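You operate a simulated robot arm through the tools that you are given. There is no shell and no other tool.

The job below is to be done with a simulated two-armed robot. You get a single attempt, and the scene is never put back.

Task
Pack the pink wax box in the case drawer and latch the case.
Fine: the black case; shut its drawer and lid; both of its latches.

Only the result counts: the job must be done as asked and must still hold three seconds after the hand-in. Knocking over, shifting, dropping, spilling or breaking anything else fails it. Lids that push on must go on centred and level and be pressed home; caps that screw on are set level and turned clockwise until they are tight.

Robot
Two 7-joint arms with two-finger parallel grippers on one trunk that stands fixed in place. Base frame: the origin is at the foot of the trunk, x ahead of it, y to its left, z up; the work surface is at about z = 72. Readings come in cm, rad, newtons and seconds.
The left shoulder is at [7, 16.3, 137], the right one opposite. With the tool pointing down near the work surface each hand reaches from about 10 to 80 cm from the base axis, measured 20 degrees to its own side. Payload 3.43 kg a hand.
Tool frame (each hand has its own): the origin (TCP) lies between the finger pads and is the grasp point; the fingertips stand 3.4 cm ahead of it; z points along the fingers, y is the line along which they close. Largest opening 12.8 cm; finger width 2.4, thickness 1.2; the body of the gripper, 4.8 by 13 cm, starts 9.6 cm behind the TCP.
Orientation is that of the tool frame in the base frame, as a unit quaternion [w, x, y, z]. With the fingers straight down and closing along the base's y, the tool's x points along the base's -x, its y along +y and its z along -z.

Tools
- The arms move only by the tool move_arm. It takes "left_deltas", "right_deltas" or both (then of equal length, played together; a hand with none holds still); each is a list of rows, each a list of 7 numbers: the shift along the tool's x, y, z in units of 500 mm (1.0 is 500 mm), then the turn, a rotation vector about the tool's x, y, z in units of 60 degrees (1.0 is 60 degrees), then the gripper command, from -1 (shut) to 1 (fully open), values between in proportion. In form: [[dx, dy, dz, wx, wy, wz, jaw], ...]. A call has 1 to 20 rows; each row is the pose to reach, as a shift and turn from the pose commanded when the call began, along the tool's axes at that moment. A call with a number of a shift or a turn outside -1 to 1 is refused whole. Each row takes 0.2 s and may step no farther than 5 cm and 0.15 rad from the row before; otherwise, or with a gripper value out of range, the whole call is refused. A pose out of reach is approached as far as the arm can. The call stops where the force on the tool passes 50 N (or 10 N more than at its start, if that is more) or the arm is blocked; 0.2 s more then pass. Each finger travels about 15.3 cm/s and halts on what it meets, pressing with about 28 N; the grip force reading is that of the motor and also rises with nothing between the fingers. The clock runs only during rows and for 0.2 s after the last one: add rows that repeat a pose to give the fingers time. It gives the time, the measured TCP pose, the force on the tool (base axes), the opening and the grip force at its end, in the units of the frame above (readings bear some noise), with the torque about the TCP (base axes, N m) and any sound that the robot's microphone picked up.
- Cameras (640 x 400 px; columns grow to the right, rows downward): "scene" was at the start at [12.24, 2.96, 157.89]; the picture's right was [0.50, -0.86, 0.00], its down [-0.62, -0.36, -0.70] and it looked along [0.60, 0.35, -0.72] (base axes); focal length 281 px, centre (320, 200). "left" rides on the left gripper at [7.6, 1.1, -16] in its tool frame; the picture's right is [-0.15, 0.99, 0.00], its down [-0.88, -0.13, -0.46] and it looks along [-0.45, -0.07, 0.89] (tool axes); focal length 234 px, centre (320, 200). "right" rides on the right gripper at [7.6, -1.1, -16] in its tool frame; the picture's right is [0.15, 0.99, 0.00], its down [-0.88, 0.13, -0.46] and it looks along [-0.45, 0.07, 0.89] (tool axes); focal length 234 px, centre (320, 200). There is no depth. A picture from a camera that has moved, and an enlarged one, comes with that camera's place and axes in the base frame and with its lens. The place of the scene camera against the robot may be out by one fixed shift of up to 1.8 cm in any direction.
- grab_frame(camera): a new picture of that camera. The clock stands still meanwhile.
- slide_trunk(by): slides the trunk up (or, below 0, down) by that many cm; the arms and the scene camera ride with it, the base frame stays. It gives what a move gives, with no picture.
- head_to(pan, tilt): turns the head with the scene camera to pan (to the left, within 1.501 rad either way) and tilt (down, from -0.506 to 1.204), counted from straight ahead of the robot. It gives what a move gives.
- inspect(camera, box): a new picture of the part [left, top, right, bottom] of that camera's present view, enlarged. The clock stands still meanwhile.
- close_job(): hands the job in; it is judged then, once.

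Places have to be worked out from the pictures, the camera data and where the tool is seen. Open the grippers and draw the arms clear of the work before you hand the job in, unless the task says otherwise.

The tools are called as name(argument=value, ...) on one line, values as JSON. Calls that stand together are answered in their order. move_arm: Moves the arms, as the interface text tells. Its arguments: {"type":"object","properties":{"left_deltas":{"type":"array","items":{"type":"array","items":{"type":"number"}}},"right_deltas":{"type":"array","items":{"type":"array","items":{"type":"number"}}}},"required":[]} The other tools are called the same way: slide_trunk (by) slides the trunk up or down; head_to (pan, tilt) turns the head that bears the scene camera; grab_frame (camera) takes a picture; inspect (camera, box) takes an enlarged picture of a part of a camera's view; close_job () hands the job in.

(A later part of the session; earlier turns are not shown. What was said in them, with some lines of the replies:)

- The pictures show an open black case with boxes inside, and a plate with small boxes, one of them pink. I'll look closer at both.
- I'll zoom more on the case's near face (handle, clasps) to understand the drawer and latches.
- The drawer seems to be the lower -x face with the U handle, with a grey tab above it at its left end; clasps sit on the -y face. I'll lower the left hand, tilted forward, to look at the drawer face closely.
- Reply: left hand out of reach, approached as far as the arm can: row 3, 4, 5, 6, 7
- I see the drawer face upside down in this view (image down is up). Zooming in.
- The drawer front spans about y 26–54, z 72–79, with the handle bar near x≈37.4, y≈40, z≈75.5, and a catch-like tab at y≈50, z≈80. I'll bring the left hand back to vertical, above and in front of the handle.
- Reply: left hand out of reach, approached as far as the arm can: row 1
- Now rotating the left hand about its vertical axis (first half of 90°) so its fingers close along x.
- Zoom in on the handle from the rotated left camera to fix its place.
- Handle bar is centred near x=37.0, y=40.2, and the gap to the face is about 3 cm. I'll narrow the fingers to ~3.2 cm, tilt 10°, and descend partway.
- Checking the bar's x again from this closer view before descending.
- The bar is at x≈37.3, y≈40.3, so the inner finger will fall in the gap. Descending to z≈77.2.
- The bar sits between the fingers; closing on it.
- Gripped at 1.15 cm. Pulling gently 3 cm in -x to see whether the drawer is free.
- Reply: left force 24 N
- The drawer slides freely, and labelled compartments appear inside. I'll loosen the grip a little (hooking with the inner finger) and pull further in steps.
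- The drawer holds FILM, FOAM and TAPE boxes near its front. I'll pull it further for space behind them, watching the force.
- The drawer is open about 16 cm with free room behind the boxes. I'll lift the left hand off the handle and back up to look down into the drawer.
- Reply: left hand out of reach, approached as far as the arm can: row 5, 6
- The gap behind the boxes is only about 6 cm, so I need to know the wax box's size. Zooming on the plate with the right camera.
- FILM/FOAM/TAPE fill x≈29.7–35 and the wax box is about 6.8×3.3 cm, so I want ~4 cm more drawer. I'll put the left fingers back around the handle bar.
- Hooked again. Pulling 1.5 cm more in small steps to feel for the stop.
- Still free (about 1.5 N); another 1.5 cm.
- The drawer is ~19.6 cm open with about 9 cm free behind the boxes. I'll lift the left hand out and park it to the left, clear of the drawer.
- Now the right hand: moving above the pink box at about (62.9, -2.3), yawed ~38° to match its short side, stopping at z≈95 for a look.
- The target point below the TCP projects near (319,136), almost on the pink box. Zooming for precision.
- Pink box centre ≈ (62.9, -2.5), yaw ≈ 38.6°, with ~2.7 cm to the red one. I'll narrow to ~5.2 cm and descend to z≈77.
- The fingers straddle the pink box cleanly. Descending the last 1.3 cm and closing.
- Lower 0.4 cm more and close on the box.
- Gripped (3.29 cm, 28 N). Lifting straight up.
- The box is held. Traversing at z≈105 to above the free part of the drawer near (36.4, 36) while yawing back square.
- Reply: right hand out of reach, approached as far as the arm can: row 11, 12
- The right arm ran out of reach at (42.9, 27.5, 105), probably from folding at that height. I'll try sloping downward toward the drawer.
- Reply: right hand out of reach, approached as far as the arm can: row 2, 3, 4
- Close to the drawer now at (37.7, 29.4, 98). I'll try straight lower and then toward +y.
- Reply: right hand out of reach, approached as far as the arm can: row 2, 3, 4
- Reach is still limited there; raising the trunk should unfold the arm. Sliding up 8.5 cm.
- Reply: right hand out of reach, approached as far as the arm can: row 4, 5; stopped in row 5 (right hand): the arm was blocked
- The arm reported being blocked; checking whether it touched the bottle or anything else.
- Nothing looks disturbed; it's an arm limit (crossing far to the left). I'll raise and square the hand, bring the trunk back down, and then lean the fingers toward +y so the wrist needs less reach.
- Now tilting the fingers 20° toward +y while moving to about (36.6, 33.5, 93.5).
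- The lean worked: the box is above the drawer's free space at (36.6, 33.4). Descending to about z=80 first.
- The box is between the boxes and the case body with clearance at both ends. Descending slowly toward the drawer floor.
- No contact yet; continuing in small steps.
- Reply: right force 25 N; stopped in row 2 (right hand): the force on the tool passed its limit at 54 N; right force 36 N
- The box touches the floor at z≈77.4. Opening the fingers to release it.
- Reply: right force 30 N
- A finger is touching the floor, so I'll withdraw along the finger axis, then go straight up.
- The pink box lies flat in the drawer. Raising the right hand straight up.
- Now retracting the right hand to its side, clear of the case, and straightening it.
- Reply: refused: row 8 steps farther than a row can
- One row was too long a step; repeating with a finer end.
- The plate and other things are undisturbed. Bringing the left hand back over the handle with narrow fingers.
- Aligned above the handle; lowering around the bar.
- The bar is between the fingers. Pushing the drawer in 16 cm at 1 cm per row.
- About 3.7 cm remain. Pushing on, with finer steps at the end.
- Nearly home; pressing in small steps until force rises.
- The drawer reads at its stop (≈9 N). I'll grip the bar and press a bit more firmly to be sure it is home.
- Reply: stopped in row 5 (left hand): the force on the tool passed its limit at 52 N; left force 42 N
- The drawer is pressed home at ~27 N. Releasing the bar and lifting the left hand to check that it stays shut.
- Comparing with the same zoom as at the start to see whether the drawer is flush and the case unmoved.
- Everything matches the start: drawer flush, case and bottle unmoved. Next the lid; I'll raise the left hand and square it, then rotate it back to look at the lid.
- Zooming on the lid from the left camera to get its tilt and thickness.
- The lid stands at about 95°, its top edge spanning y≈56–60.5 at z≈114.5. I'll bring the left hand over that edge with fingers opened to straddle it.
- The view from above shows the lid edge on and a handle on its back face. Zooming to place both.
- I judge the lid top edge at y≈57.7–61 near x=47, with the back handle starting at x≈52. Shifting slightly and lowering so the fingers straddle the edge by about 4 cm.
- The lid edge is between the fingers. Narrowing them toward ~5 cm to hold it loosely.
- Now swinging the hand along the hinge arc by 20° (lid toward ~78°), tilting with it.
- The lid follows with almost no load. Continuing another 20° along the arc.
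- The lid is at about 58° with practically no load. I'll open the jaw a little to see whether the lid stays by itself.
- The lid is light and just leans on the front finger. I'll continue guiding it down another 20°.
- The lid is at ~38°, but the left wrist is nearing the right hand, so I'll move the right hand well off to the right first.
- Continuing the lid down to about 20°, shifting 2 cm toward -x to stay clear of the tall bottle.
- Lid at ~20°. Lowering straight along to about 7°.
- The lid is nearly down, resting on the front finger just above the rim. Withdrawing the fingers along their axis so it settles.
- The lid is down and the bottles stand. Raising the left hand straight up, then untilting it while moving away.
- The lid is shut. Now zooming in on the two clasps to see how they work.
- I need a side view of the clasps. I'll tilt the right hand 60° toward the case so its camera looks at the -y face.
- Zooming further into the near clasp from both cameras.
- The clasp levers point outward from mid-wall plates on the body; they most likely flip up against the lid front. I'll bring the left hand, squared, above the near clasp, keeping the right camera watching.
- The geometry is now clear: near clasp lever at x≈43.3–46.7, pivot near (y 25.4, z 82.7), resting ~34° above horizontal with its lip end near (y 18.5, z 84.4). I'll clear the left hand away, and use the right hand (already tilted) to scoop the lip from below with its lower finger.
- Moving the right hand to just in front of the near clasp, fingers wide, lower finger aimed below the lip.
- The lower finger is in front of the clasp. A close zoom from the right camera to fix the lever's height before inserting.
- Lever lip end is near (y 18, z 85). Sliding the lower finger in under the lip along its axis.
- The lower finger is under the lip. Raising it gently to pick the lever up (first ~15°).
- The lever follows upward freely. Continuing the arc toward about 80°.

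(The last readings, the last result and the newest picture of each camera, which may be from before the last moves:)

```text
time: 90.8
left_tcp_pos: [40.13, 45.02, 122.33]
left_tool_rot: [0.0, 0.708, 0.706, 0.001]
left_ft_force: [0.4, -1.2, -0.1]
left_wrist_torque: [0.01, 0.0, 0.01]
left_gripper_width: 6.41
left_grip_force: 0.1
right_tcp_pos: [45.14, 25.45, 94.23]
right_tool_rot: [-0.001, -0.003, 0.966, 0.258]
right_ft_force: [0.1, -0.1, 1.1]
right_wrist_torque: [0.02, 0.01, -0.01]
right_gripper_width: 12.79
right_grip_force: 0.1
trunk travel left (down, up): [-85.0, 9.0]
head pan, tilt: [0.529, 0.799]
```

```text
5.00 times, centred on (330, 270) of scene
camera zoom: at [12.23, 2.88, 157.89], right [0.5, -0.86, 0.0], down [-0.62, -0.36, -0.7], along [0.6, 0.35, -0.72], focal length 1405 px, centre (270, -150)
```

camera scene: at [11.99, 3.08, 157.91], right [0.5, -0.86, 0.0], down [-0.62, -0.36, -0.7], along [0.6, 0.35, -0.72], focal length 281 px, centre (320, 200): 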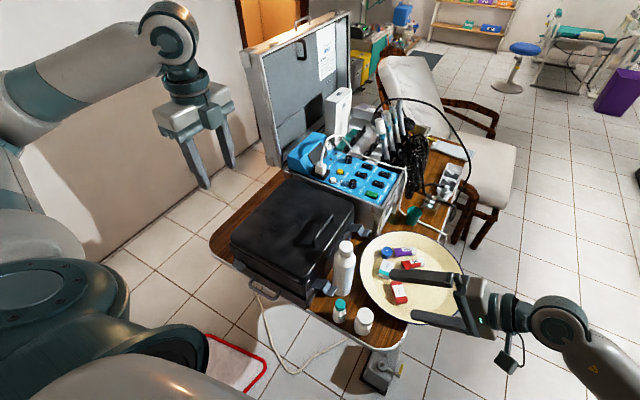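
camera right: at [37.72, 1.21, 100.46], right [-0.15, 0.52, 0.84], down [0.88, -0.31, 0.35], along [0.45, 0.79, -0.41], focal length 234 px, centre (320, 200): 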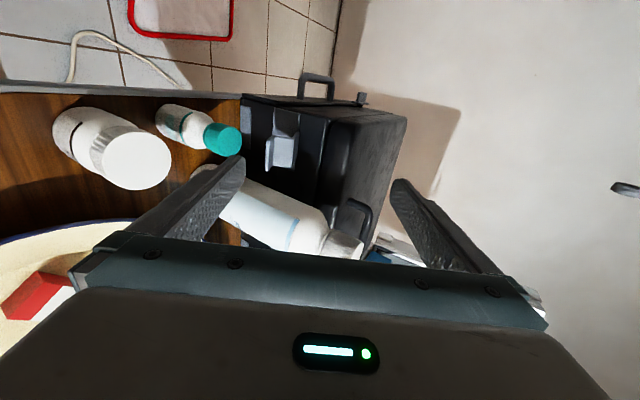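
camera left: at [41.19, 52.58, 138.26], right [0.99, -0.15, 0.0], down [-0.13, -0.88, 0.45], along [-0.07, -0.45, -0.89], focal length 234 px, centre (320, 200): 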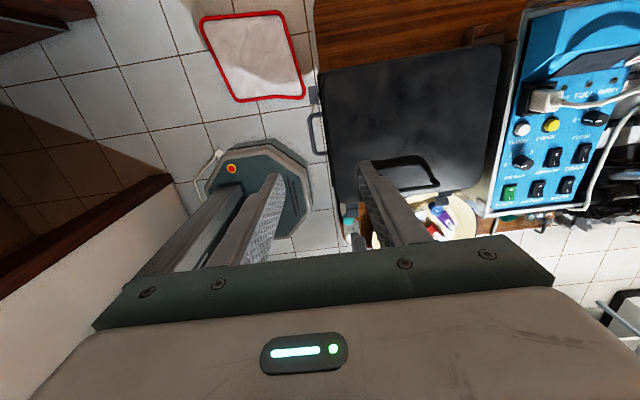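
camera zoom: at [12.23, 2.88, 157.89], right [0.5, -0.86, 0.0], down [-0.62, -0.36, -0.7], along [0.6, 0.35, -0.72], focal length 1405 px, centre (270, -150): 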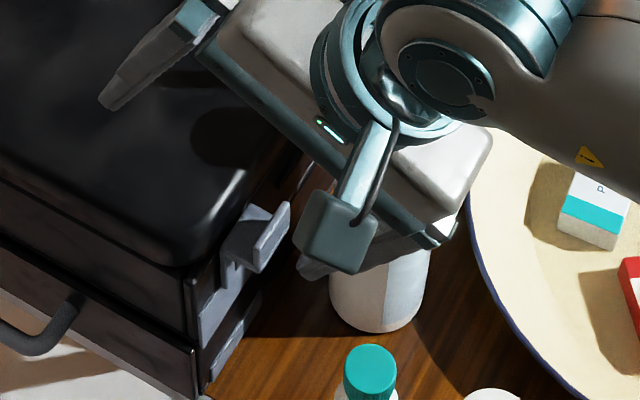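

The lever is nearly upright. Pressing it toward the case (+y) in small steps, listening for a click.

move_arm(right_deltas=[[0, 0.0095, 0.005, 0, 0, 0, 1], [0, 0.019, 0.01, 0, 0, 0, 1], [0, 0.0284, 0.014, 0, 0, 0, 1], [0, 0.034, 0.018, 0, 0, 0, 1]])

inspect(camera="right", box=[200, 85, 340, 215])

inspect(camera="scene", box=[290, 230, 370, 310])

```text
time: 91.8
left_tcp_pos: [40.08, 44.76, 122.4]
left_tool_rot: [0.0, 0.707, 0.707, 0.002]
left_ft_force: [0.3, -0.1, 0.5]
left_wrist_torque: [-0.01, -0.02, 0.04]
left_gripper_width: 6.4
left_grip_force: 0.0
right_tcp_pos: [45.12, 27.11, 94.39]
right_tool_rot: [0.0, -0.002, 0.966, 0.258]
right_ft_force: [-2.6, -14.3, 4.2]
right_wrist_torque: [-1.04, 0.0, -0.13]
right_gripper_width: 12.78
right_grip_force: 0.1
trunk travel left (down, up): [-85.0, 9.0]
head pan, tilt: [0.529, 0.799]
```

```text
3.08 times, centred on (270, 150) of right
camera zoom: at [37.7, 18.11, 107.62], right [-0.15, 0.86, 0.49], down [0.88, -0.11, 0.46], along [0.45, 0.5, -0.74], focal length 720 px, centre (474, 354)
```

zoom: 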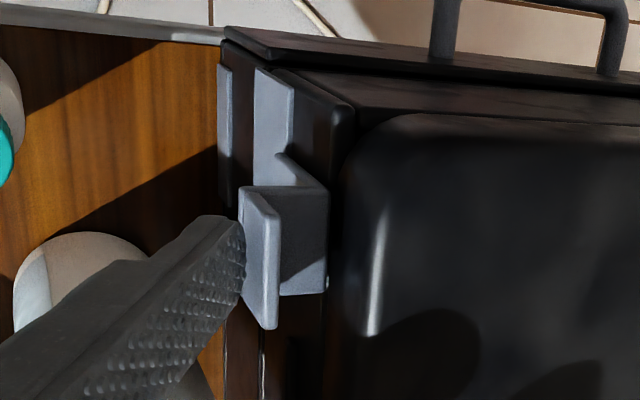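

```text
5.00 times, centred on (330, 270) of scene
camera zoom: at [12.18, 2.64, 157.91], right [0.5, -0.86, 0.0], down [-0.62, -0.36, -0.7], along [0.6, 0.35, -0.72], focal length 1405 px, centre (270, -150)
```

zoom: 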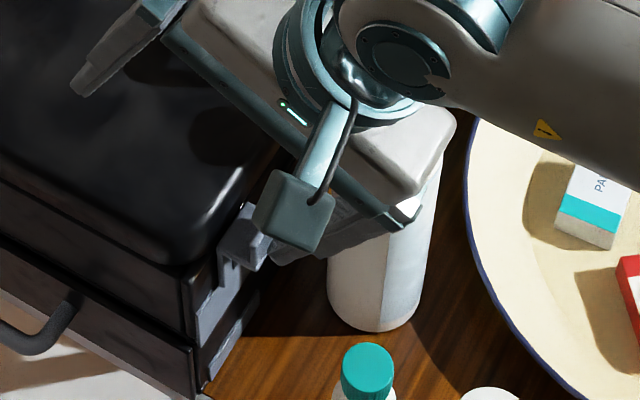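

Contact at ~14 N with no click reported yet. Pressing a bit harder.

move_arm(right_deltas=[[0, 0.0035, 0.002, 0, 0, 0, 1], [0, 0.007, 0.004, 0, 0, 0, 1], [0, 0.0105, 0.006, 0, 0, 0, 1], [0, 0.014, 0.008, 0, 0, 0, 1], [0, 0.0175, 0.01, 0, 0, 0, 1]])

inspect(camera="right", box=[200, 85, 340, 215])

```text
time: 92.7
left_tcp_pos: [39.89, 44.77, 122.41]
left_tool_rot: [0.001, 0.706, 0.708, 0.003]
left_ft_force: [0.6, 0.0, 0.8]
left_wrist_torque: [-0.02, 0.02, 0.0]
left_gripper_width: 6.4
left_grip_force: 0.1
right_tcp_pos: [45.15, 27.14, 94.06]
right_tool_rot: [0.0, -0.001, 0.969, 0.249]
right_ft_force: [-6.0, -38.7, 16.7]
right_wrist_torque: [-3.04, 0.58, -0.22]
right_gripper_width: 12.81
right_grip_force: 0.3
trunk travel left (down, up): [-85.0, 9.0]
head pan, tilt: [0.529, 0.799]
stopped in row 4 (right hand): the force on the tool passed its limit at 52 N (the readings are from after the stop); the commanded pose is now the measured one
```

```text
3.08 times, centred on (270, 150) of right
camera zoom: at [37.8, 18.58, 107.51], right [-0.15, 0.87, 0.48], down [0.88, -0.1, 0.46], along [0.45, 0.49, -0.75], focal length 720 px, centre (474, 354)
```

zoom: 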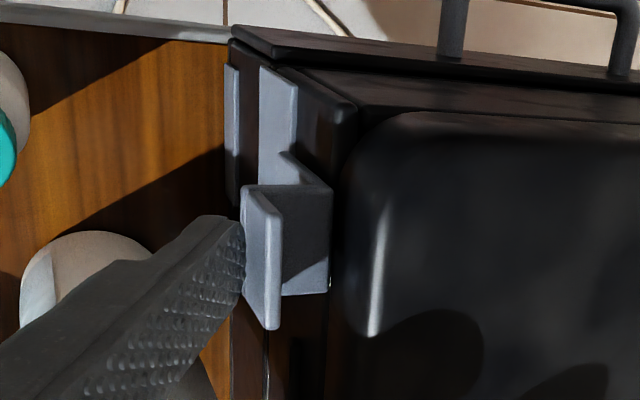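

The lever is hard against the case (52 N). Backing off 2 cm to see whether it stays up.

move_arm(right_deltas=[[0, -0.0175, -0.01, 0, 0, 0, 1], [0, -0.035, -0.02, 0, 0, 0, 1], [0, -0.06, -0.035, 0, 0, 0, 1], [0, -0.06, -0.035, 0, 0, 0, 1]])

inspect(camera="right", box=[200, 85, 340, 215])

inspect(camera="scene", box=[290, 230, 370, 310])

```text
time: 93.7
left_tcp_pos: [39.96, 45.3, 122.19]
left_tool_rot: [0.001, 0.707, 0.707, 0.001]
left_ft_force: [-0.6, 0.5, 0.1]
left_wrist_torque: [-0.03, 0.05, 0.0]
left_gripper_width: 6.41
left_grip_force: 0.1
right_tcp_pos: [45.2, 24.39, 94.09]
right_tool_rot: [-0.002, -0.002, 0.967, 0.254]
right_ft_force: [-0.2, 0.6, -0.4]
right_wrist_torque: [-0.03, -0.05, -0.03]
right_gripper_width: 12.79
right_grip_force: 0.2
trunk travel left (down, up): [-85.0, 9.0]
head pan, tilt: [0.529, 0.799]
```

```text
3.08 times, centred on (270, 150) of right
camera zoom: at [37.85, 15.65, 107.55], right [-0.15, 0.86, 0.48], down [0.88, -0.11, 0.46], along [0.45, 0.5, -0.74], focal length 720 px, centre (474, 354)
```

zoom: 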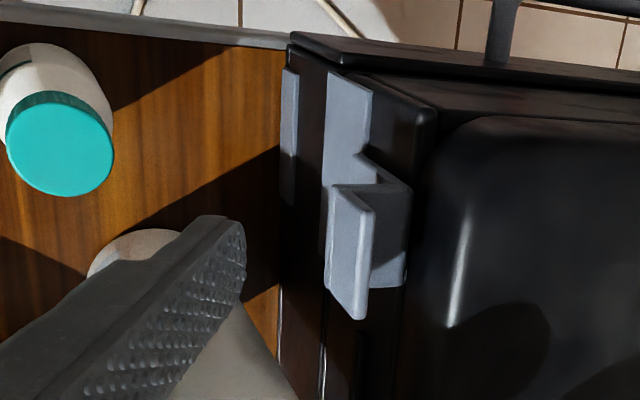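

```text
5.00 times, centred on (330, 270) of scene
camera zoom: at [12.25, 3.12, 157.88], right [0.5, -0.86, 0.0], down [-0.62, -0.36, -0.7], along [0.6, 0.35, -0.72], focal length 1405 px, centre (270, -150)
```

zoom: 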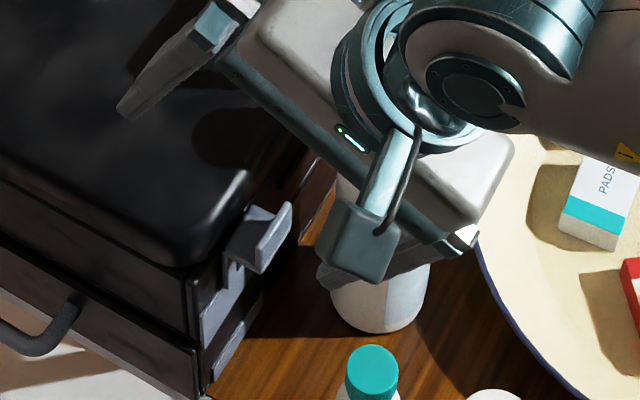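

The lever stays upright. Next the far clasp at x≈68.4; I'll lift the right hand high over the bottle and carry it across.

move_arm(right_deltas=[[0, 0.025, -0.08, 0, 0, 0, 1], [0, 0.06, -0.165, 0, 0, 0, 1], [0, 0.093, -0.25, 0, 0, 0, 1], [-0.09, 0.093, -0.25, -0.1, 0, 0, 1], [-0.18, 0.093, -0.25, -0.2, 0, 0, 1], [-0.27, 0.093, -0.25, -0.3, 0, 0, 1], [-0.36, 0.093, -0.25, -0.4, 0, 0, 1], [-0.44, 0.093, -0.25, -0.478, 0, 0, 1], [-0.464, 0.093, -0.25, -0.478, 0, 0, 1]])

grab_frame(camera="right")

grab_frame(camera="scene")

```text
time: 95.7
left_tcp_pos: [40.07, 45.26, 122.3]
left_tool_rot: [0.001, 0.707, 0.707, 0.001]
left_ft_force: [0.0, -0.2, 0.1]
left_wrist_torque: [0.01, 0.04, 0.02]
left_gripper_width: 6.41
left_grip_force: 0.0
right_tcp_pos: [68.39, 22.38, 107.26]
right_tool_rot: [-0.002, -0.001, 0.875, 0.485]
right_ft_force: [0.2, 1.0, 0.2]
right_wrist_torque: [-0.01, 0.02, 0.01]
right_gripper_width: 12.84
right_grip_force: 0.1
trunk travel left (down, up): [-85.0, 9.0]
head pan, tilt: [0.529, 0.799]
```

```text
taken
camera right: at [61.16, 8.28, 114.85], right [-0.15, 0.52, 0.84], down [0.88, -0.31, 0.35], along [0.45, 0.79, -0.42], focal length 234 px, centre (320, 200)
```

right: 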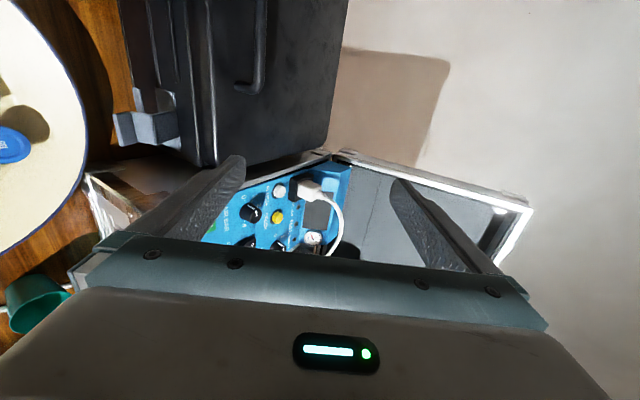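

```text
taken
camera scene: at [12.21, 3.01, 157.89], right [0.5, -0.86, 0.0], down [-0.62, -0.36, -0.7], along [0.6, 0.35, -0.72], focal length 281 px, centre (320, 200)
```

scene: 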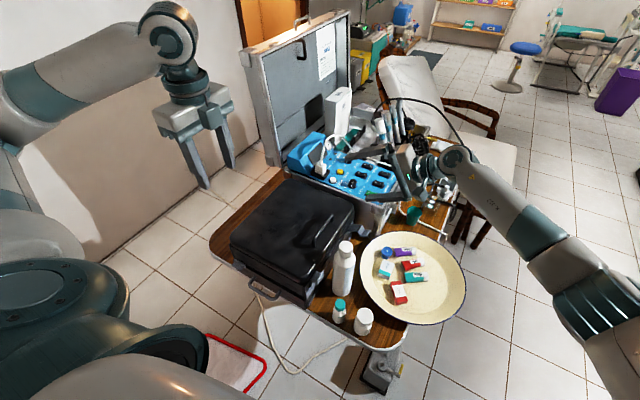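

Zooming on the far clasp and its surroundings from here.

inspect(camera="right", box=[70, 60, 270, 220])

inspect(camera="scene", box=[330, 180, 430, 270])

```text
2.50 times, centred on (170, 140) of right
camera zoom: at [61.16, 8.28, 114.85], right [-0.15, 0.52, 0.84], down [0.88, -0.31, 0.35], along [0.45, 0.79, -0.42], focal length 585 px, centre (695, 350)
```

zoom: 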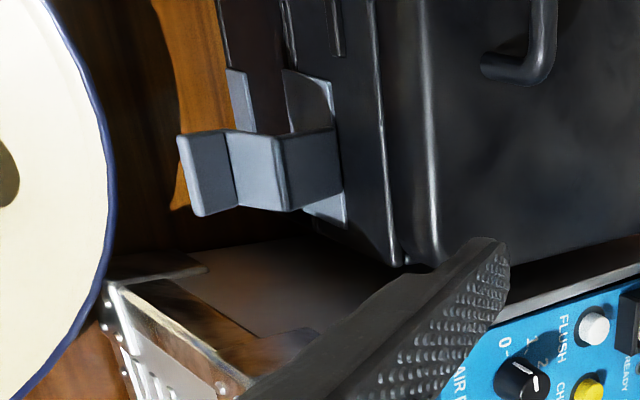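

```text
4.44 times, centred on (380, 225) of scene
camera zoom: at [12.21, 3.01, 157.89], right [0.5, -0.86, 0.0], down [-0.62, -0.36, -0.7], along [0.6, 0.35, -0.72], focal length 1249 px, centre (53, 89)
```

zoom: 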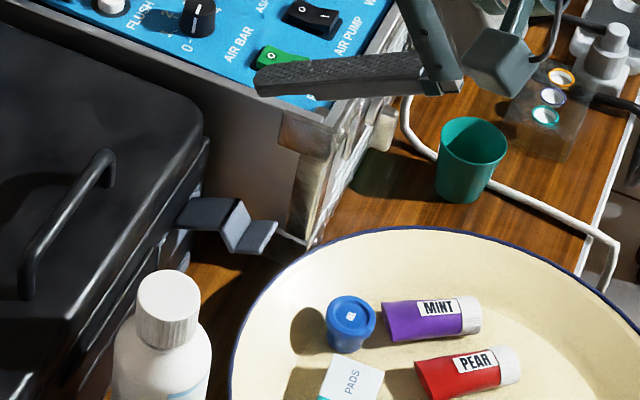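

Far lever is at x≈68.6 with the same height as the near one (crease y 21.7, end y 18.5). Moving to the pre-insertion pose in front of it.

move_arm(right_deltas=[[0, -0.06, -0.01, 0, 0, 0, 1], [-0.001, -0.13, 0, 0, 0, 0, 1], [-0.002, -0.2, 0.01, 0, 0, 0, 1], [-0.003, -0.26, 0.022, 0, 0, 0, 1], [-0.004, -0.321, 0.032, 0, 0, 0, 1], [-0.004, -0.321, 0.032, 0, 0, 0, 1]])

inspect(camera="right", box=[180, 80, 340, 210])

inspect(camera="scene", box=[330, 180, 430, 270])

```text
time: 97.1
left_tcp_pos: [40.08, 45.1, 122.27]
left_tool_rot: [0.001, 0.707, 0.707, 0.002]
left_ft_force: [0.4, 0.3, -0.3]
left_wrist_torque: [0.0, 0.02, -0.01]
left_gripper_width: 6.41
left_grip_force: 0.0
right_tcp_pos: [68.77, 14.94, 93.03]
right_tool_rot: [-0.001, -0.001, 0.875, 0.485]
right_ft_force: [0.2, 0.2, 0.1]
right_wrist_torque: [-0.03, 0.0, 0.02]
right_gripper_width: 12.77
right_grip_force: 0.1
trunk travel left (down, up): [-85.0, 9.0]
head pan, tilt: [0.529, 0.799]
```

```text
3.08 times, centred on (260, 145) of right
camera zoom: at [61.36, 0.96, 100.58], right [-0.15, 0.52, 0.84], down [0.88, -0.31, 0.35], along [0.45, 0.79, -0.42], focal length 720 px, centre (505, 369)
```

zoom: 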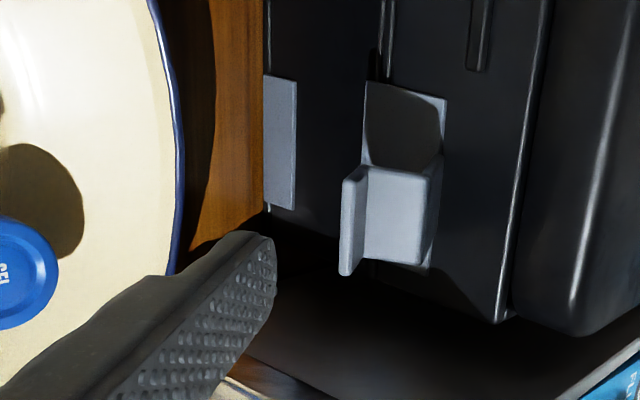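

```text
4.44 times, centred on (380, 225) of scene
camera zoom: at [12.23, 2.97, 157.89], right [0.5, -0.86, 0.0], down [-0.62, -0.36, -0.7], along [0.6, 0.35, -0.72], focal length 1249 px, centre (53, 89)
```

zoom: 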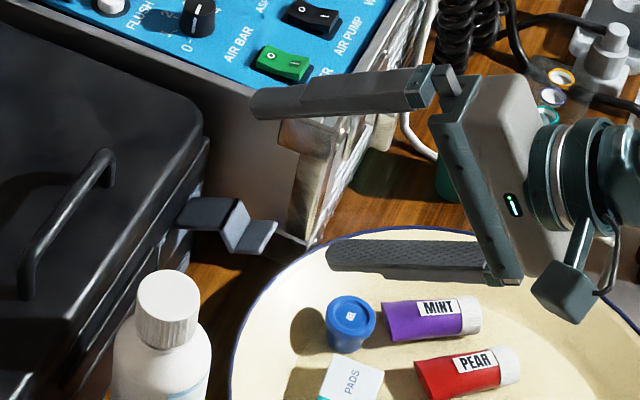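

The relative view is the same as with the near clasp. Inserting the lower finger under the lip.

move_arm(right_deltas=[[0, 0, 0.035, 0, 0, 0, 1], [0, 0, 0.07, 0, 0, 0, 1], [0, 0, 0.105, 0, 0, 0, 1], [0, 0, 0.134, 0, 0, 0, 1], [0, 0, 0.134, 0, 0, 0, 1]])

inspect(camera="right", box=[180, 80, 340, 210])

inspect(camera="scene", box=[330, 180, 430, 270])

```text
time: 98.3
left_tcp_pos: [40.04, 45.05, 122.21]
left_tool_rot: [0.0, 0.707, 0.707, 0.001]
left_ft_force: [0.1, -0.5, 0.4]
left_wrist_torque: [0.04, -0.02, 0.03]
left_gripper_width: 6.41
left_grip_force: 0.1
right_tcp_pos: [68.8, 20.38, 89.73]
right_tool_rot: [-0.002, -0.001, 0.874, 0.485]
right_ft_force: [0.1, 0.6, 0.3]
right_wrist_torque: [0.0, 0.02, 0.01]
right_gripper_width: 12.79
right_grip_force: 0.1
right hand out of reach, approached as far as the arm can: row 4, 5
trunk travel left (down, up): [-85.0, 9.0]
head pan, tilt: [0.529, 0.799]
```

```text
3.08 times, centred on (260, 145) of right
camera zoom: at [61.39, 6.23, 97.28], right [-0.15, 0.52, 0.84], down [0.88, -0.31, 0.35], along [0.45, 0.79, -0.42], focal length 720 px, centre (505, 369)
```

zoom: 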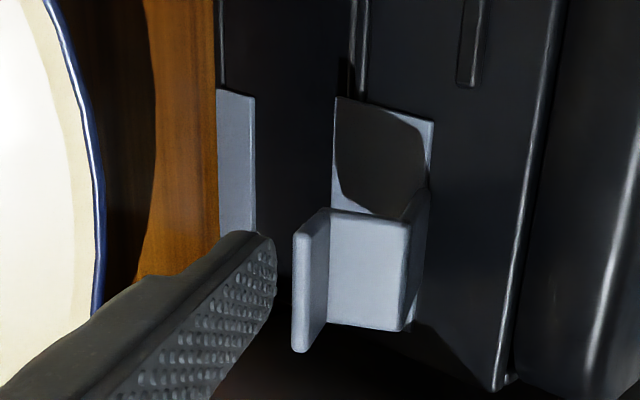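

```text
4.44 times, centred on (380, 225) of scene
camera zoom: at [12.24, 2.89, 157.89], right [0.5, -0.86, 0.0], down [-0.62, -0.36, -0.7], along [0.6, 0.35, -0.72], focal length 1249 px, centre (53, 89)
```

zoom: 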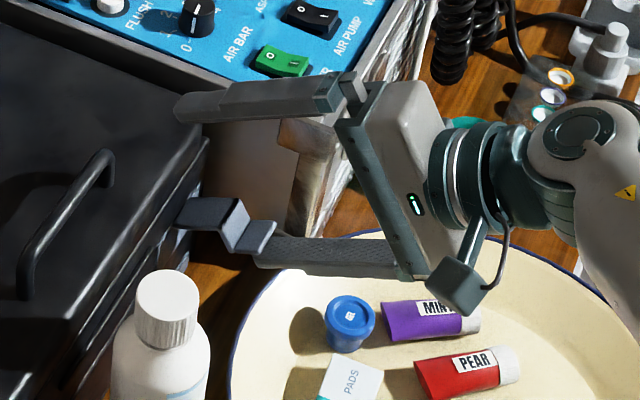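

The finger is under the far lip (slightly short of the target but enough). Lifting the lever along the same arc.

move_arm(right_deltas=[[0, 0.008, 0.0015, 0, 0, 0, 1], [0, 0.016, 0.003, 0, 0, 0, 1], [0, 0.0345, 0.003, 0.083, 0, 0, 1], [0, 0.0533, 0.003, 0.167, 0, 0, 1], [0, 0.0533, 0.003, 0.167, 0, 0, 1]])

inspect(camera="right", box=[180, 80, 340, 210])

inspect(camera="scene", box=[330, 180, 430, 270])

```text
time: 99.5
left_tcp_pos: [40.14, 45.18, 122.28]
left_tool_rot: [0.0, 0.707, 0.707, 0.002]
left_ft_force: [0.6, 0.1, -0.1]
left_wrist_torque: [0.02, 0.0, -0.04]
left_gripper_width: 6.4
left_grip_force: 0.1
right_tcp_pos: [68.66, 21.79, 91.85]
right_tool_rot: [-0.001, -0.001, 0.914, 0.405]
right_ft_force: [0.0, -0.1, -0.4]
right_wrist_torque: [0.01, 0.05, 0.01]
right_gripper_width: 12.8
right_grip_force: 0.0
trunk travel left (down, up): [-85.0, 9.0]
head pan, tilt: [0.529, 0.799]
```

```text
3.08 times, centred on (260, 145) of right
camera zoom: at [61.36, 9.26, 101.72], right [-0.15, 0.66, 0.73], down [0.88, -0.25, 0.4], along [0.45, 0.71, -0.55], focal length 720 px, centre (505, 369)
```

zoom: 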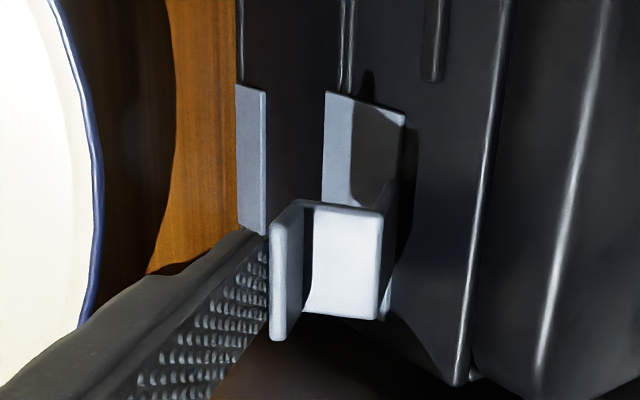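

```text
4.44 times, centred on (380, 225) of scene
camera zoom: at [12.26, 2.92, 157.89], right [0.5, -0.86, 0.0], down [-0.62, -0.36, -0.7], along [0.6, 0.35, -0.72], focal length 1249 px, centre (53, 89)
```

zoom: 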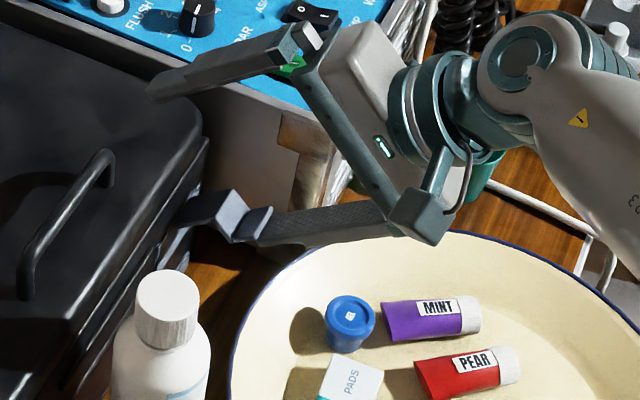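

The far lever is rising. Continuing to ~80° and then pressing toward the case.

move_arm(right_deltas=[[0, 0.021, 0.002, 0.083, 0, 0, 1], [0, 0.0416, 0.005, 0.167, 0, 0, 1], [0, 0.061, 0.013, 0.233, 0, 0, 1], [0, 0.081, 0.0215, 0.3, 0, 0, 1], [0, 0.081, 0.0215, 0.3, 0, 0, 1]])

inspect(camera="right", box=[180, 80, 340, 210])

inspect(camera="scene", box=[330, 180, 430, 270])

```text
time: 100.7
left_tcp_pos: [40.02, 45.04, 122.23]
left_tool_rot: [-0.001, 0.707, 0.707, 0.0]
left_ft_force: [-0.7, 0.2, -0.3]
left_wrist_torque: [0.01, 0.03, 0.03]
left_gripper_width: 6.41
left_grip_force: 0.1
right_tcp_pos: [68.63, 25.35, 94.14]
right_tool_rot: [-0.001, -0.001, 0.966, 0.258]
right_ft_force: [-1.8, 0.9, 0.8]
right_wrist_torque: [-0.01, -0.03, 0.01]
right_gripper_width: 12.77
right_grip_force: 0.0
trunk travel left (down, up): [-85.0, 9.0]
head pan, tilt: [0.529, 0.799]
```

```text
3.08 times, centred on (260, 145) of right
camera zoom: at [61.34, 16.43, 107.45], right [-0.15, 0.86, 0.49], down [0.88, -0.11, 0.46], along [0.45, 0.5, -0.74], focal length 720 px, centre (505, 369)
```

zoom: 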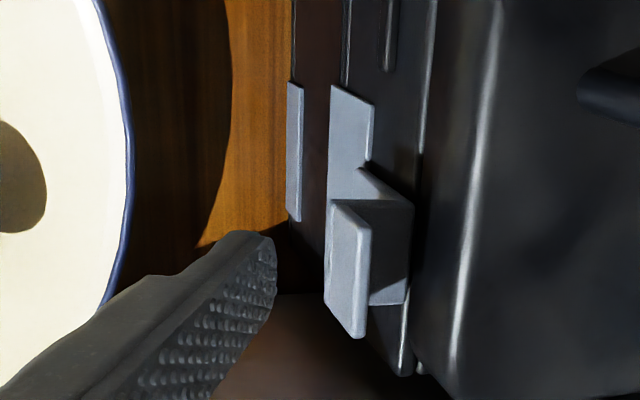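

```text
4.44 times, centred on (380, 225) of scene
camera zoom: at [12.27, 2.88, 157.89], right [0.5, -0.86, 0.0], down [-0.62, -0.36, -0.7], along [0.6, 0.35, -0.72], focal length 1249 px, centre (53, 89)
```

zoom: 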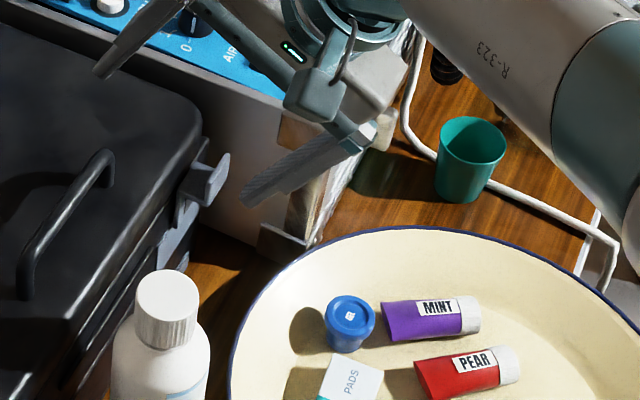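

The far lever has swung upright as well. Pressing it home in small steps.

move_arm(right_deltas=[[0, 0.0095, 0.005, 0, 0, 0, 1], [0, 0.019, 0.01, 0, 0, 0, 1], [0, 0.0284, 0.014, 0, 0, 0, 1], [0, 0.036, 0.019, 0, 0, 0, 1], [0, 0.041, 0.022, 0, 0, 0, 1]])

inspect(camera="right", box=[180, 80, 340, 210])

```text
time: 101.9
left_tcp_pos: [40.0, 44.68, 122.41]
left_tool_rot: [-0.001, 0.707, 0.707, 0.002]
left_ft_force: [-0.3, -0.1, 0.1]
left_wrist_torque: [0.01, -0.01, -0.01]
left_gripper_width: 6.41
left_grip_force: 0.0
right_tcp_pos: [68.77, 27.03, 94.22]
right_tool_rot: [0.003, -0.001, 0.966, 0.257]
right_ft_force: [-0.7, -21.5, 1.8]
right_wrist_torque: [-1.35, 0.01, 0.01]
right_gripper_width: 12.81
right_grip_force: 0.2
trunk travel left (down, up): [-85.0, 9.0]
head pan, tilt: [0.529, 0.799]
```

```text
3.08 times, centred on (260, 145) of right
camera zoom: at [61.24, 18.2, 107.55], right [-0.15, 0.86, 0.49], down [0.88, -0.11, 0.46], along [0.45, 0.5, -0.74], focal length 720 px, centre (505, 369)
```

zoom: 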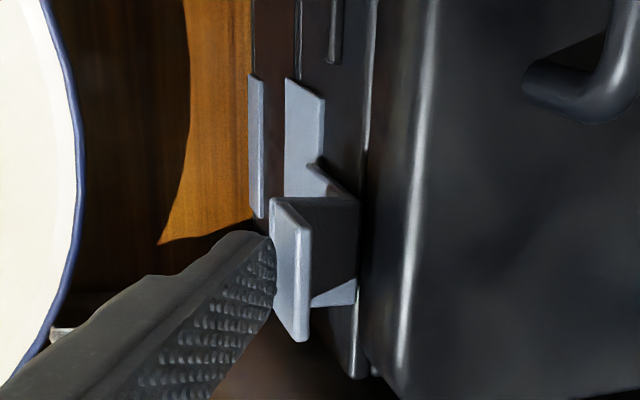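

Contact at 21 N; one slightly firmer press, then back off.

move_arm(right_deltas=[[0, 0.004, 0.002, 0, 0, 0, 1], [0, 0.008, 0.004, 0, 0, 0, 1]])

move_arm(right_deltas=[[0, -0.02, -0.01, 0, 0, 0, 1], [0, -0.045, -0.025, 0, 0, 0, 1], [0, -0.07, -0.04, 0, 0, 0, 1], [0, -0.07, -0.04, 0, 0, 0, 1]])

inspect(camera="right", box=[180, 80, 340, 210])

inspect(camera="scene", box=[280, 180, 420, 310])

```text
time: 102.5
left_tcp_pos: [40.03, 44.72, 122.39]
left_tool_rot: [-0.001, 0.706, 0.708, 0.002]
left_ft_force: [-0.1, -0.6, -0.3]
left_wrist_torque: [-0.03, 0.0, -0.03]
left_gripper_width: 6.42
left_grip_force: 0.0
right_tcp_pos: [68.66, 27.1, 94.28]
right_tool_rot: [0.003, 0.002, 0.966, 0.257]
right_ft_force: [8.5, -35.3, -1.6]
right_wrist_torque: [-2.13, -0.51, 0.38]
right_gripper_width: 12.81
right_grip_force: 0.3
right hand out of reach, approached as far as the arm can: row 2
trunk travel left (down, up): [-85.0, 9.0]
head pan, tilt: [0.529, 0.799]
```

```text
time: 103.5
left_tcp_pos: [40.02, 45.18, 122.22]
left_tool_rot: [0.001, 0.707, 0.707, 0.001]
left_ft_force: [-0.1, 0.4, 0.0]
left_wrist_torque: [-0.02, -0.01, -0.06]
left_gripper_width: 6.42
left_grip_force: 0.1
right_tcp_pos: [68.17, 23.98, 94.31]
right_tool_rot: [-0.002, -0.002, 0.966, 0.259]
right_ft_force: [0.0, 0.4, 0.0]
right_wrist_torque: [-0.05, -0.02, -0.02]
right_gripper_width: 12.8
right_grip_force: 0.1
trunk travel left (down, up): [-85.0, 9.0]
head pan, tilt: [0.529, 0.799]
```

```text
3.08 times, centred on (260, 145) of right
camera zoom: at [60.77, 15.09, 107.7], right [-0.15, 0.86, 0.49], down [0.88, -0.11, 0.46], along [0.45, 0.5, -0.74], focal length 720 px, centre (505, 369)
```

zoom: 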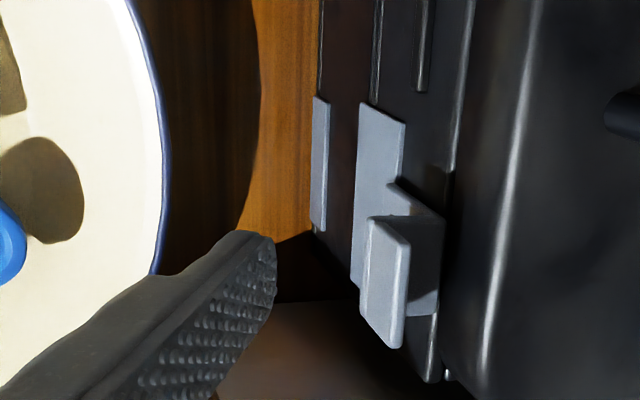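

```text
3.08 times, centred on (350, 245) of scene
camera zoom: at [12.25, 3.03, 157.89], right [0.5, -0.86, 0.0], down [-0.62, -0.36, -0.7], along [0.6, 0.35, -0.72], focal length 865 px, centre (228, 62)
```

zoom: 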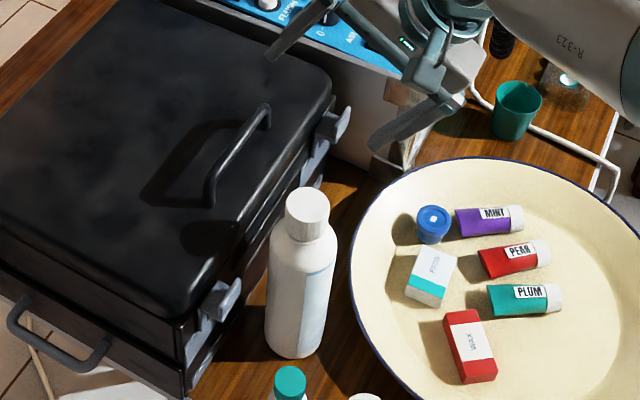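

Both levers now stand upright against the case and stay there. Retracting the right hand upward and away to its own side.

move_arm(right_deltas=[[0, 0.02, -0.08, 0, 0, 0, 0.8], [0, 0.05, -0.165, 0, 0, 0, 0.6], [0, 0.078, -0.255, 0, 0, 0, 0.4], [0.013, 0.02, -0.316, 0.055, 0, 0, 0.4], [0.027, -0.037, -0.377, 0.11, 0, 0, 0.4], [0.04, -0.094, -0.439, 0.166, 0, 0, 0.4], [0.053, -0.151, -0.5, 0.222, 0, 0, 0.4], [0.067, -0.208, -0.561, 0.277, 0, 0, 0.4], [0.08, -0.265, -0.622, 0.333, 0, 0, 0.4], [0.093, -0.322, -0.684, 0.388, 0, 0, 0.4], [0.107, -0.379, -0.745, 0.444, 0, 0, 0.4], [0.12, -0.435, -0.806, 0.5, 0, 0, 0.4]])

grab_frame(camera="scene")

inspect(camera="scene", box=[220, 170, 400, 320])

grab_frame(camera="right")

```text
time: 106.1
left_tcp_pos: [40.0, 45.13, 122.27]
left_tool_rot: [0.0, 0.707, 0.707, 0.001]
left_ft_force: [0.5, 0.1, 0.3]
left_wrist_torque: [-0.01, -0.02, -0.02]
left_gripper_width: 6.41
left_grip_force: 0.0
right_tcp_pos: [62.47, -15.47, 118.42]
right_tool_rot: [0.0, -0.001, 1.0, -0.001]
right_ft_force: [0.5, 0.4, 0.5]
right_wrist_torque: [0.01, -0.05, -0.01]
right_gripper_width: 8.97
right_grip_force: 0.0
trunk travel left (down, up): [-85.0, 9.0]
head pan, tilt: [0.529, 0.799]
```

```text
taken
camera scene: at [12.15, 2.82, 157.9], right [0.5, -0.86, 0.0], down [-0.62, -0.36, -0.7], along [0.6, 0.35, -0.72], focal length 281 px, centre (320, 200)
```

scene: 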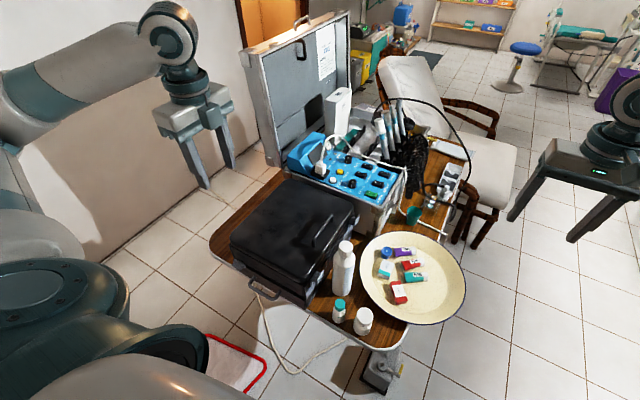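

```text
2.67 times, centred on (310, 245) of scene
camera zoom: at [12.15, 2.82, 157.9], right [0.5, -0.86, 0.0], down [-0.62, -0.36, -0.7], along [0.6, 0.35, -0.72], focal length 750 px, centre (347, 80)
```

zoom: 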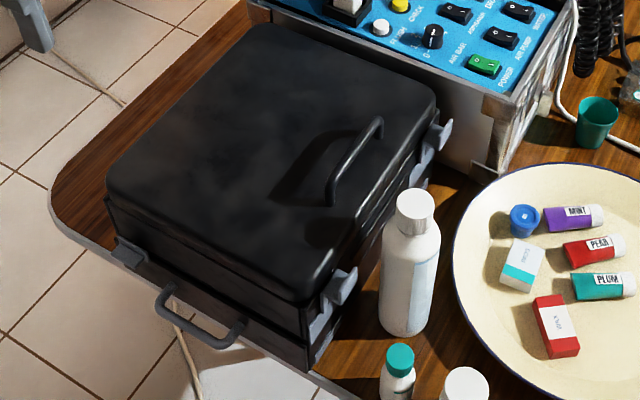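

```text
taken
camera right: at [55.11, -16.55, 134.47], right [-0.15, 0.99, 0.0], down [0.88, 0.13, 0.46], along [0.45, 0.07, -0.89], focal length 234 px, centre (320, 200)
```

right: 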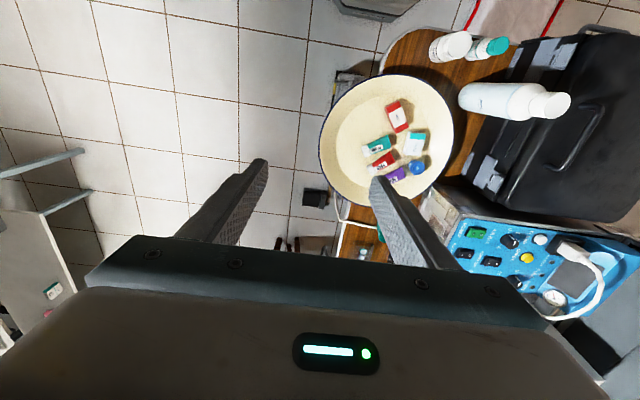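

Zooming in for a final check of both latches, the drawer face and the seam.

inspect(camera="scene", box=[290, 255, 350, 310])

inspect(camera="scene", box=[345, 200, 395, 250])

inspect(camera="scene", box=[220, 240, 320, 315])

inspect(camera="right", box=[440, 10, 640, 230])

```text
7.27 times, centred on (320, 282) of scene
camera zoom: at [12.15, 2.82, 157.9], right [0.5, -0.86, 0.0], down [-0.62, -0.36, -0.7], along [0.6, 0.35, -0.72], focal length 2044 px, centre (320, -400)
```

zoom: 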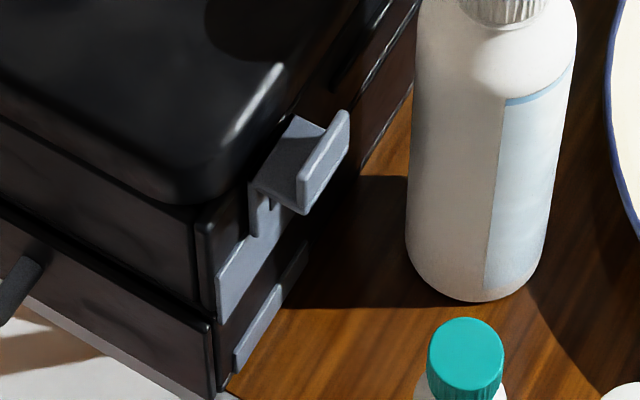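

```text
8.00 times, centred on (370, 225) of scene
camera zoom: at [12.15, 2.82, 157.9], right [0.5, -0.86, 0.0], down [-0.62, -0.36, -0.7], along [0.6, 0.35, -0.72], focal length 2249 px, centre (-80, 0)
```

zoom: 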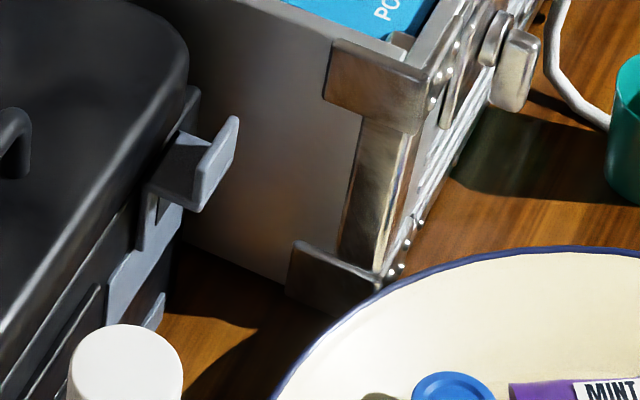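

```text
5.33 times, centred on (270, 278) of scene
camera zoom: at [12.15, 2.82, 157.9], right [0.5, -0.86, 0.0], down [-0.62, -0.36, -0.7], along [0.6, 0.35, -0.72], focal length 1499 px, centre (587, -213)
```

zoom: 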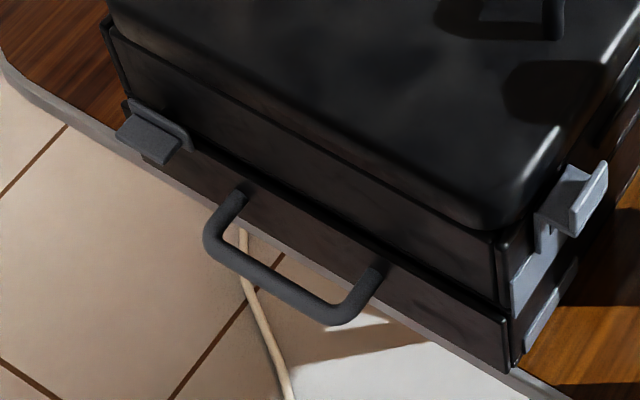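

```text
1.82 times, centred on (540, 120) of right
camera zoom: at [55.11, -16.55, 134.47], right [-0.15, 0.99, 0.0], down [0.88, 0.13, 0.46], along [0.45, 0.07, -0.89], focal length 426 px, centre (-80, 346)
```

zoom: 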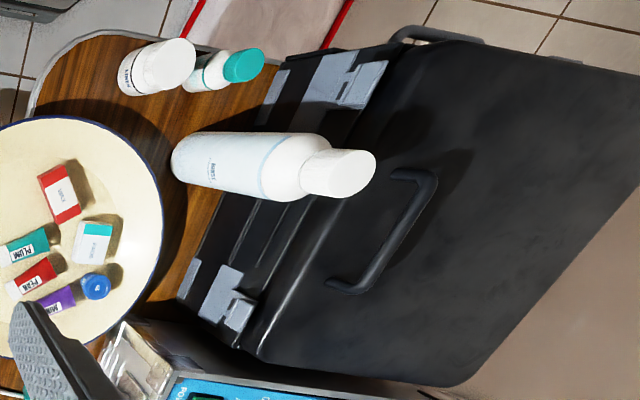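

Both latches are up, the drawer is flush and nothing else has moved. Drawing the left hand clear and opening both grippers fully.

move_arm(left_deltas=[[0.08, -0.04, -0.01, 0, 0, 0, 0.3], [0.16, -0.08, -0.01, 0, 0, 0, 0.6], [0.24, -0.12, -0.01, 0, 0, 0, 1], [0.32, -0.16, -0.01, 0, 0, 0, 1], [0.38, -0.18, -0.01, 0, 0, 0, 1]], right_deltas=[[0, 0, 0, 0, 0, 0, 0.6], [0, -0.03, 0, 0, 0, 0, 0.8], [0, -0.06, 0, 0, 0, 0, 1], [0, -0.09, 0, 0, 0, 0, 1], [0, -0.12, 0, 0, 0, 0, 1]])

grab_frame(camera="scene")

inspect(camera="scene", box=[220, 170, 400, 320])

```text
time: 107.3
left_tcp_pos: [30.96, 64.24, 123.02]
left_tool_rot: [0.0, 0.707, 0.707, 0.001]
left_ft_force: [0.4, -0.2, 0.8]
left_wrist_torque: [0.0, -0.03, 0.01]
left_gripper_width: 12.79
left_grip_force: 0.2
right_tcp_pos: [62.62, -21.27, 118.53]
right_tool_rot: [0.0, -0.002, 1.0, -0.001]
right_ft_force: [-0.3, -0.1, 0.8]
right_wrist_torque: [0.01, -0.02, -0.02]
right_gripper_width: 12.8
right_grip_force: 0.1
trunk travel left (down, up): [-85.0, 9.0]
head pan, tilt: [0.529, 0.799]
```

```text
taken
camera scene: at [12.13, 2.91, 157.9], right [0.5, -0.86, 0.0], down [-0.62, -0.36, -0.7], along [0.6, 0.35, -0.72], focal length 281 px, centre (320, 200)
```

scene: 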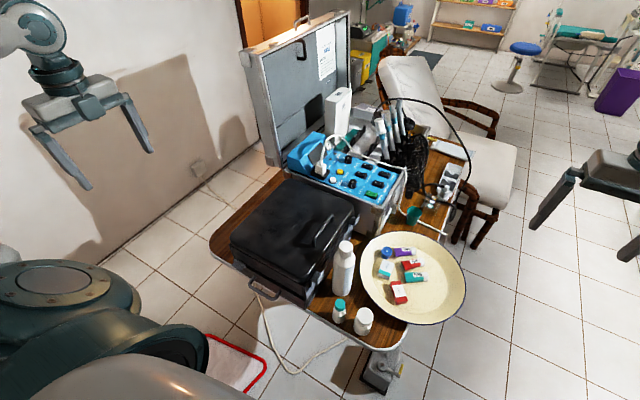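

```text
2.67 times, centred on (310, 245) of scene
camera zoom: at [12.13, 2.91, 157.9], right [0.5, -0.86, 0.0], down [-0.62, -0.36, -0.7], along [0.6, 0.35, -0.72], focal length 750 px, centre (347, 80)
```

zoom: 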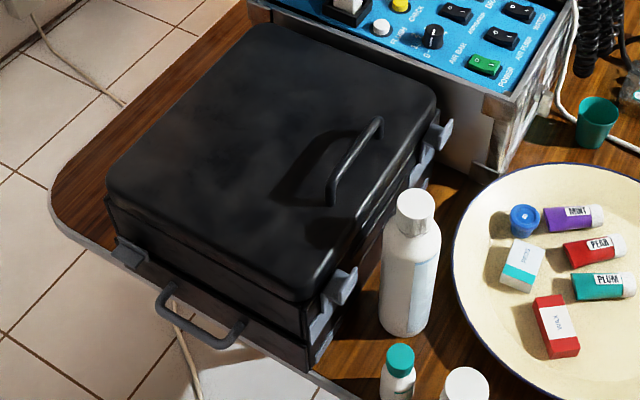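

The pink wax box is in the shut drawer. The lid is down, both latches stand upright against the case, and both arms are clear with grippers open. Handing the job in.

close_job()

```text
The job is handed in.
```

I packed the pink wax box in the case drawer, shut the drawer and lid, and flipped up both latches. The job is handed in, with both arms clear and both grippers open. I don't have the judged result.

- **Wax box:** it lies flat in the drawer behind the FILM, FOAM and TAPE boxes. I last saw it just before pushing the drawer shut, so its final position isn't confirmed.
- **Drawer:** it is pushed fully in and sits flush, as it did at the start.
- **Lid:** I guided it down by hand to a few centimetres above the rim, then let it settle. It looks seated and level in the final pictures.
- **Latches:** both levers swung upright, I pressed each against the case, and they stayed up when I backed off. The microphone picked up no click, and I didn't pull on the lid to test that they hold.
- **Surroundings:** in the final pictures the bottles and the other items on the plate look undisturbed. The pressing forces went up to about 50 N, and I saw no sign that the case shifted.
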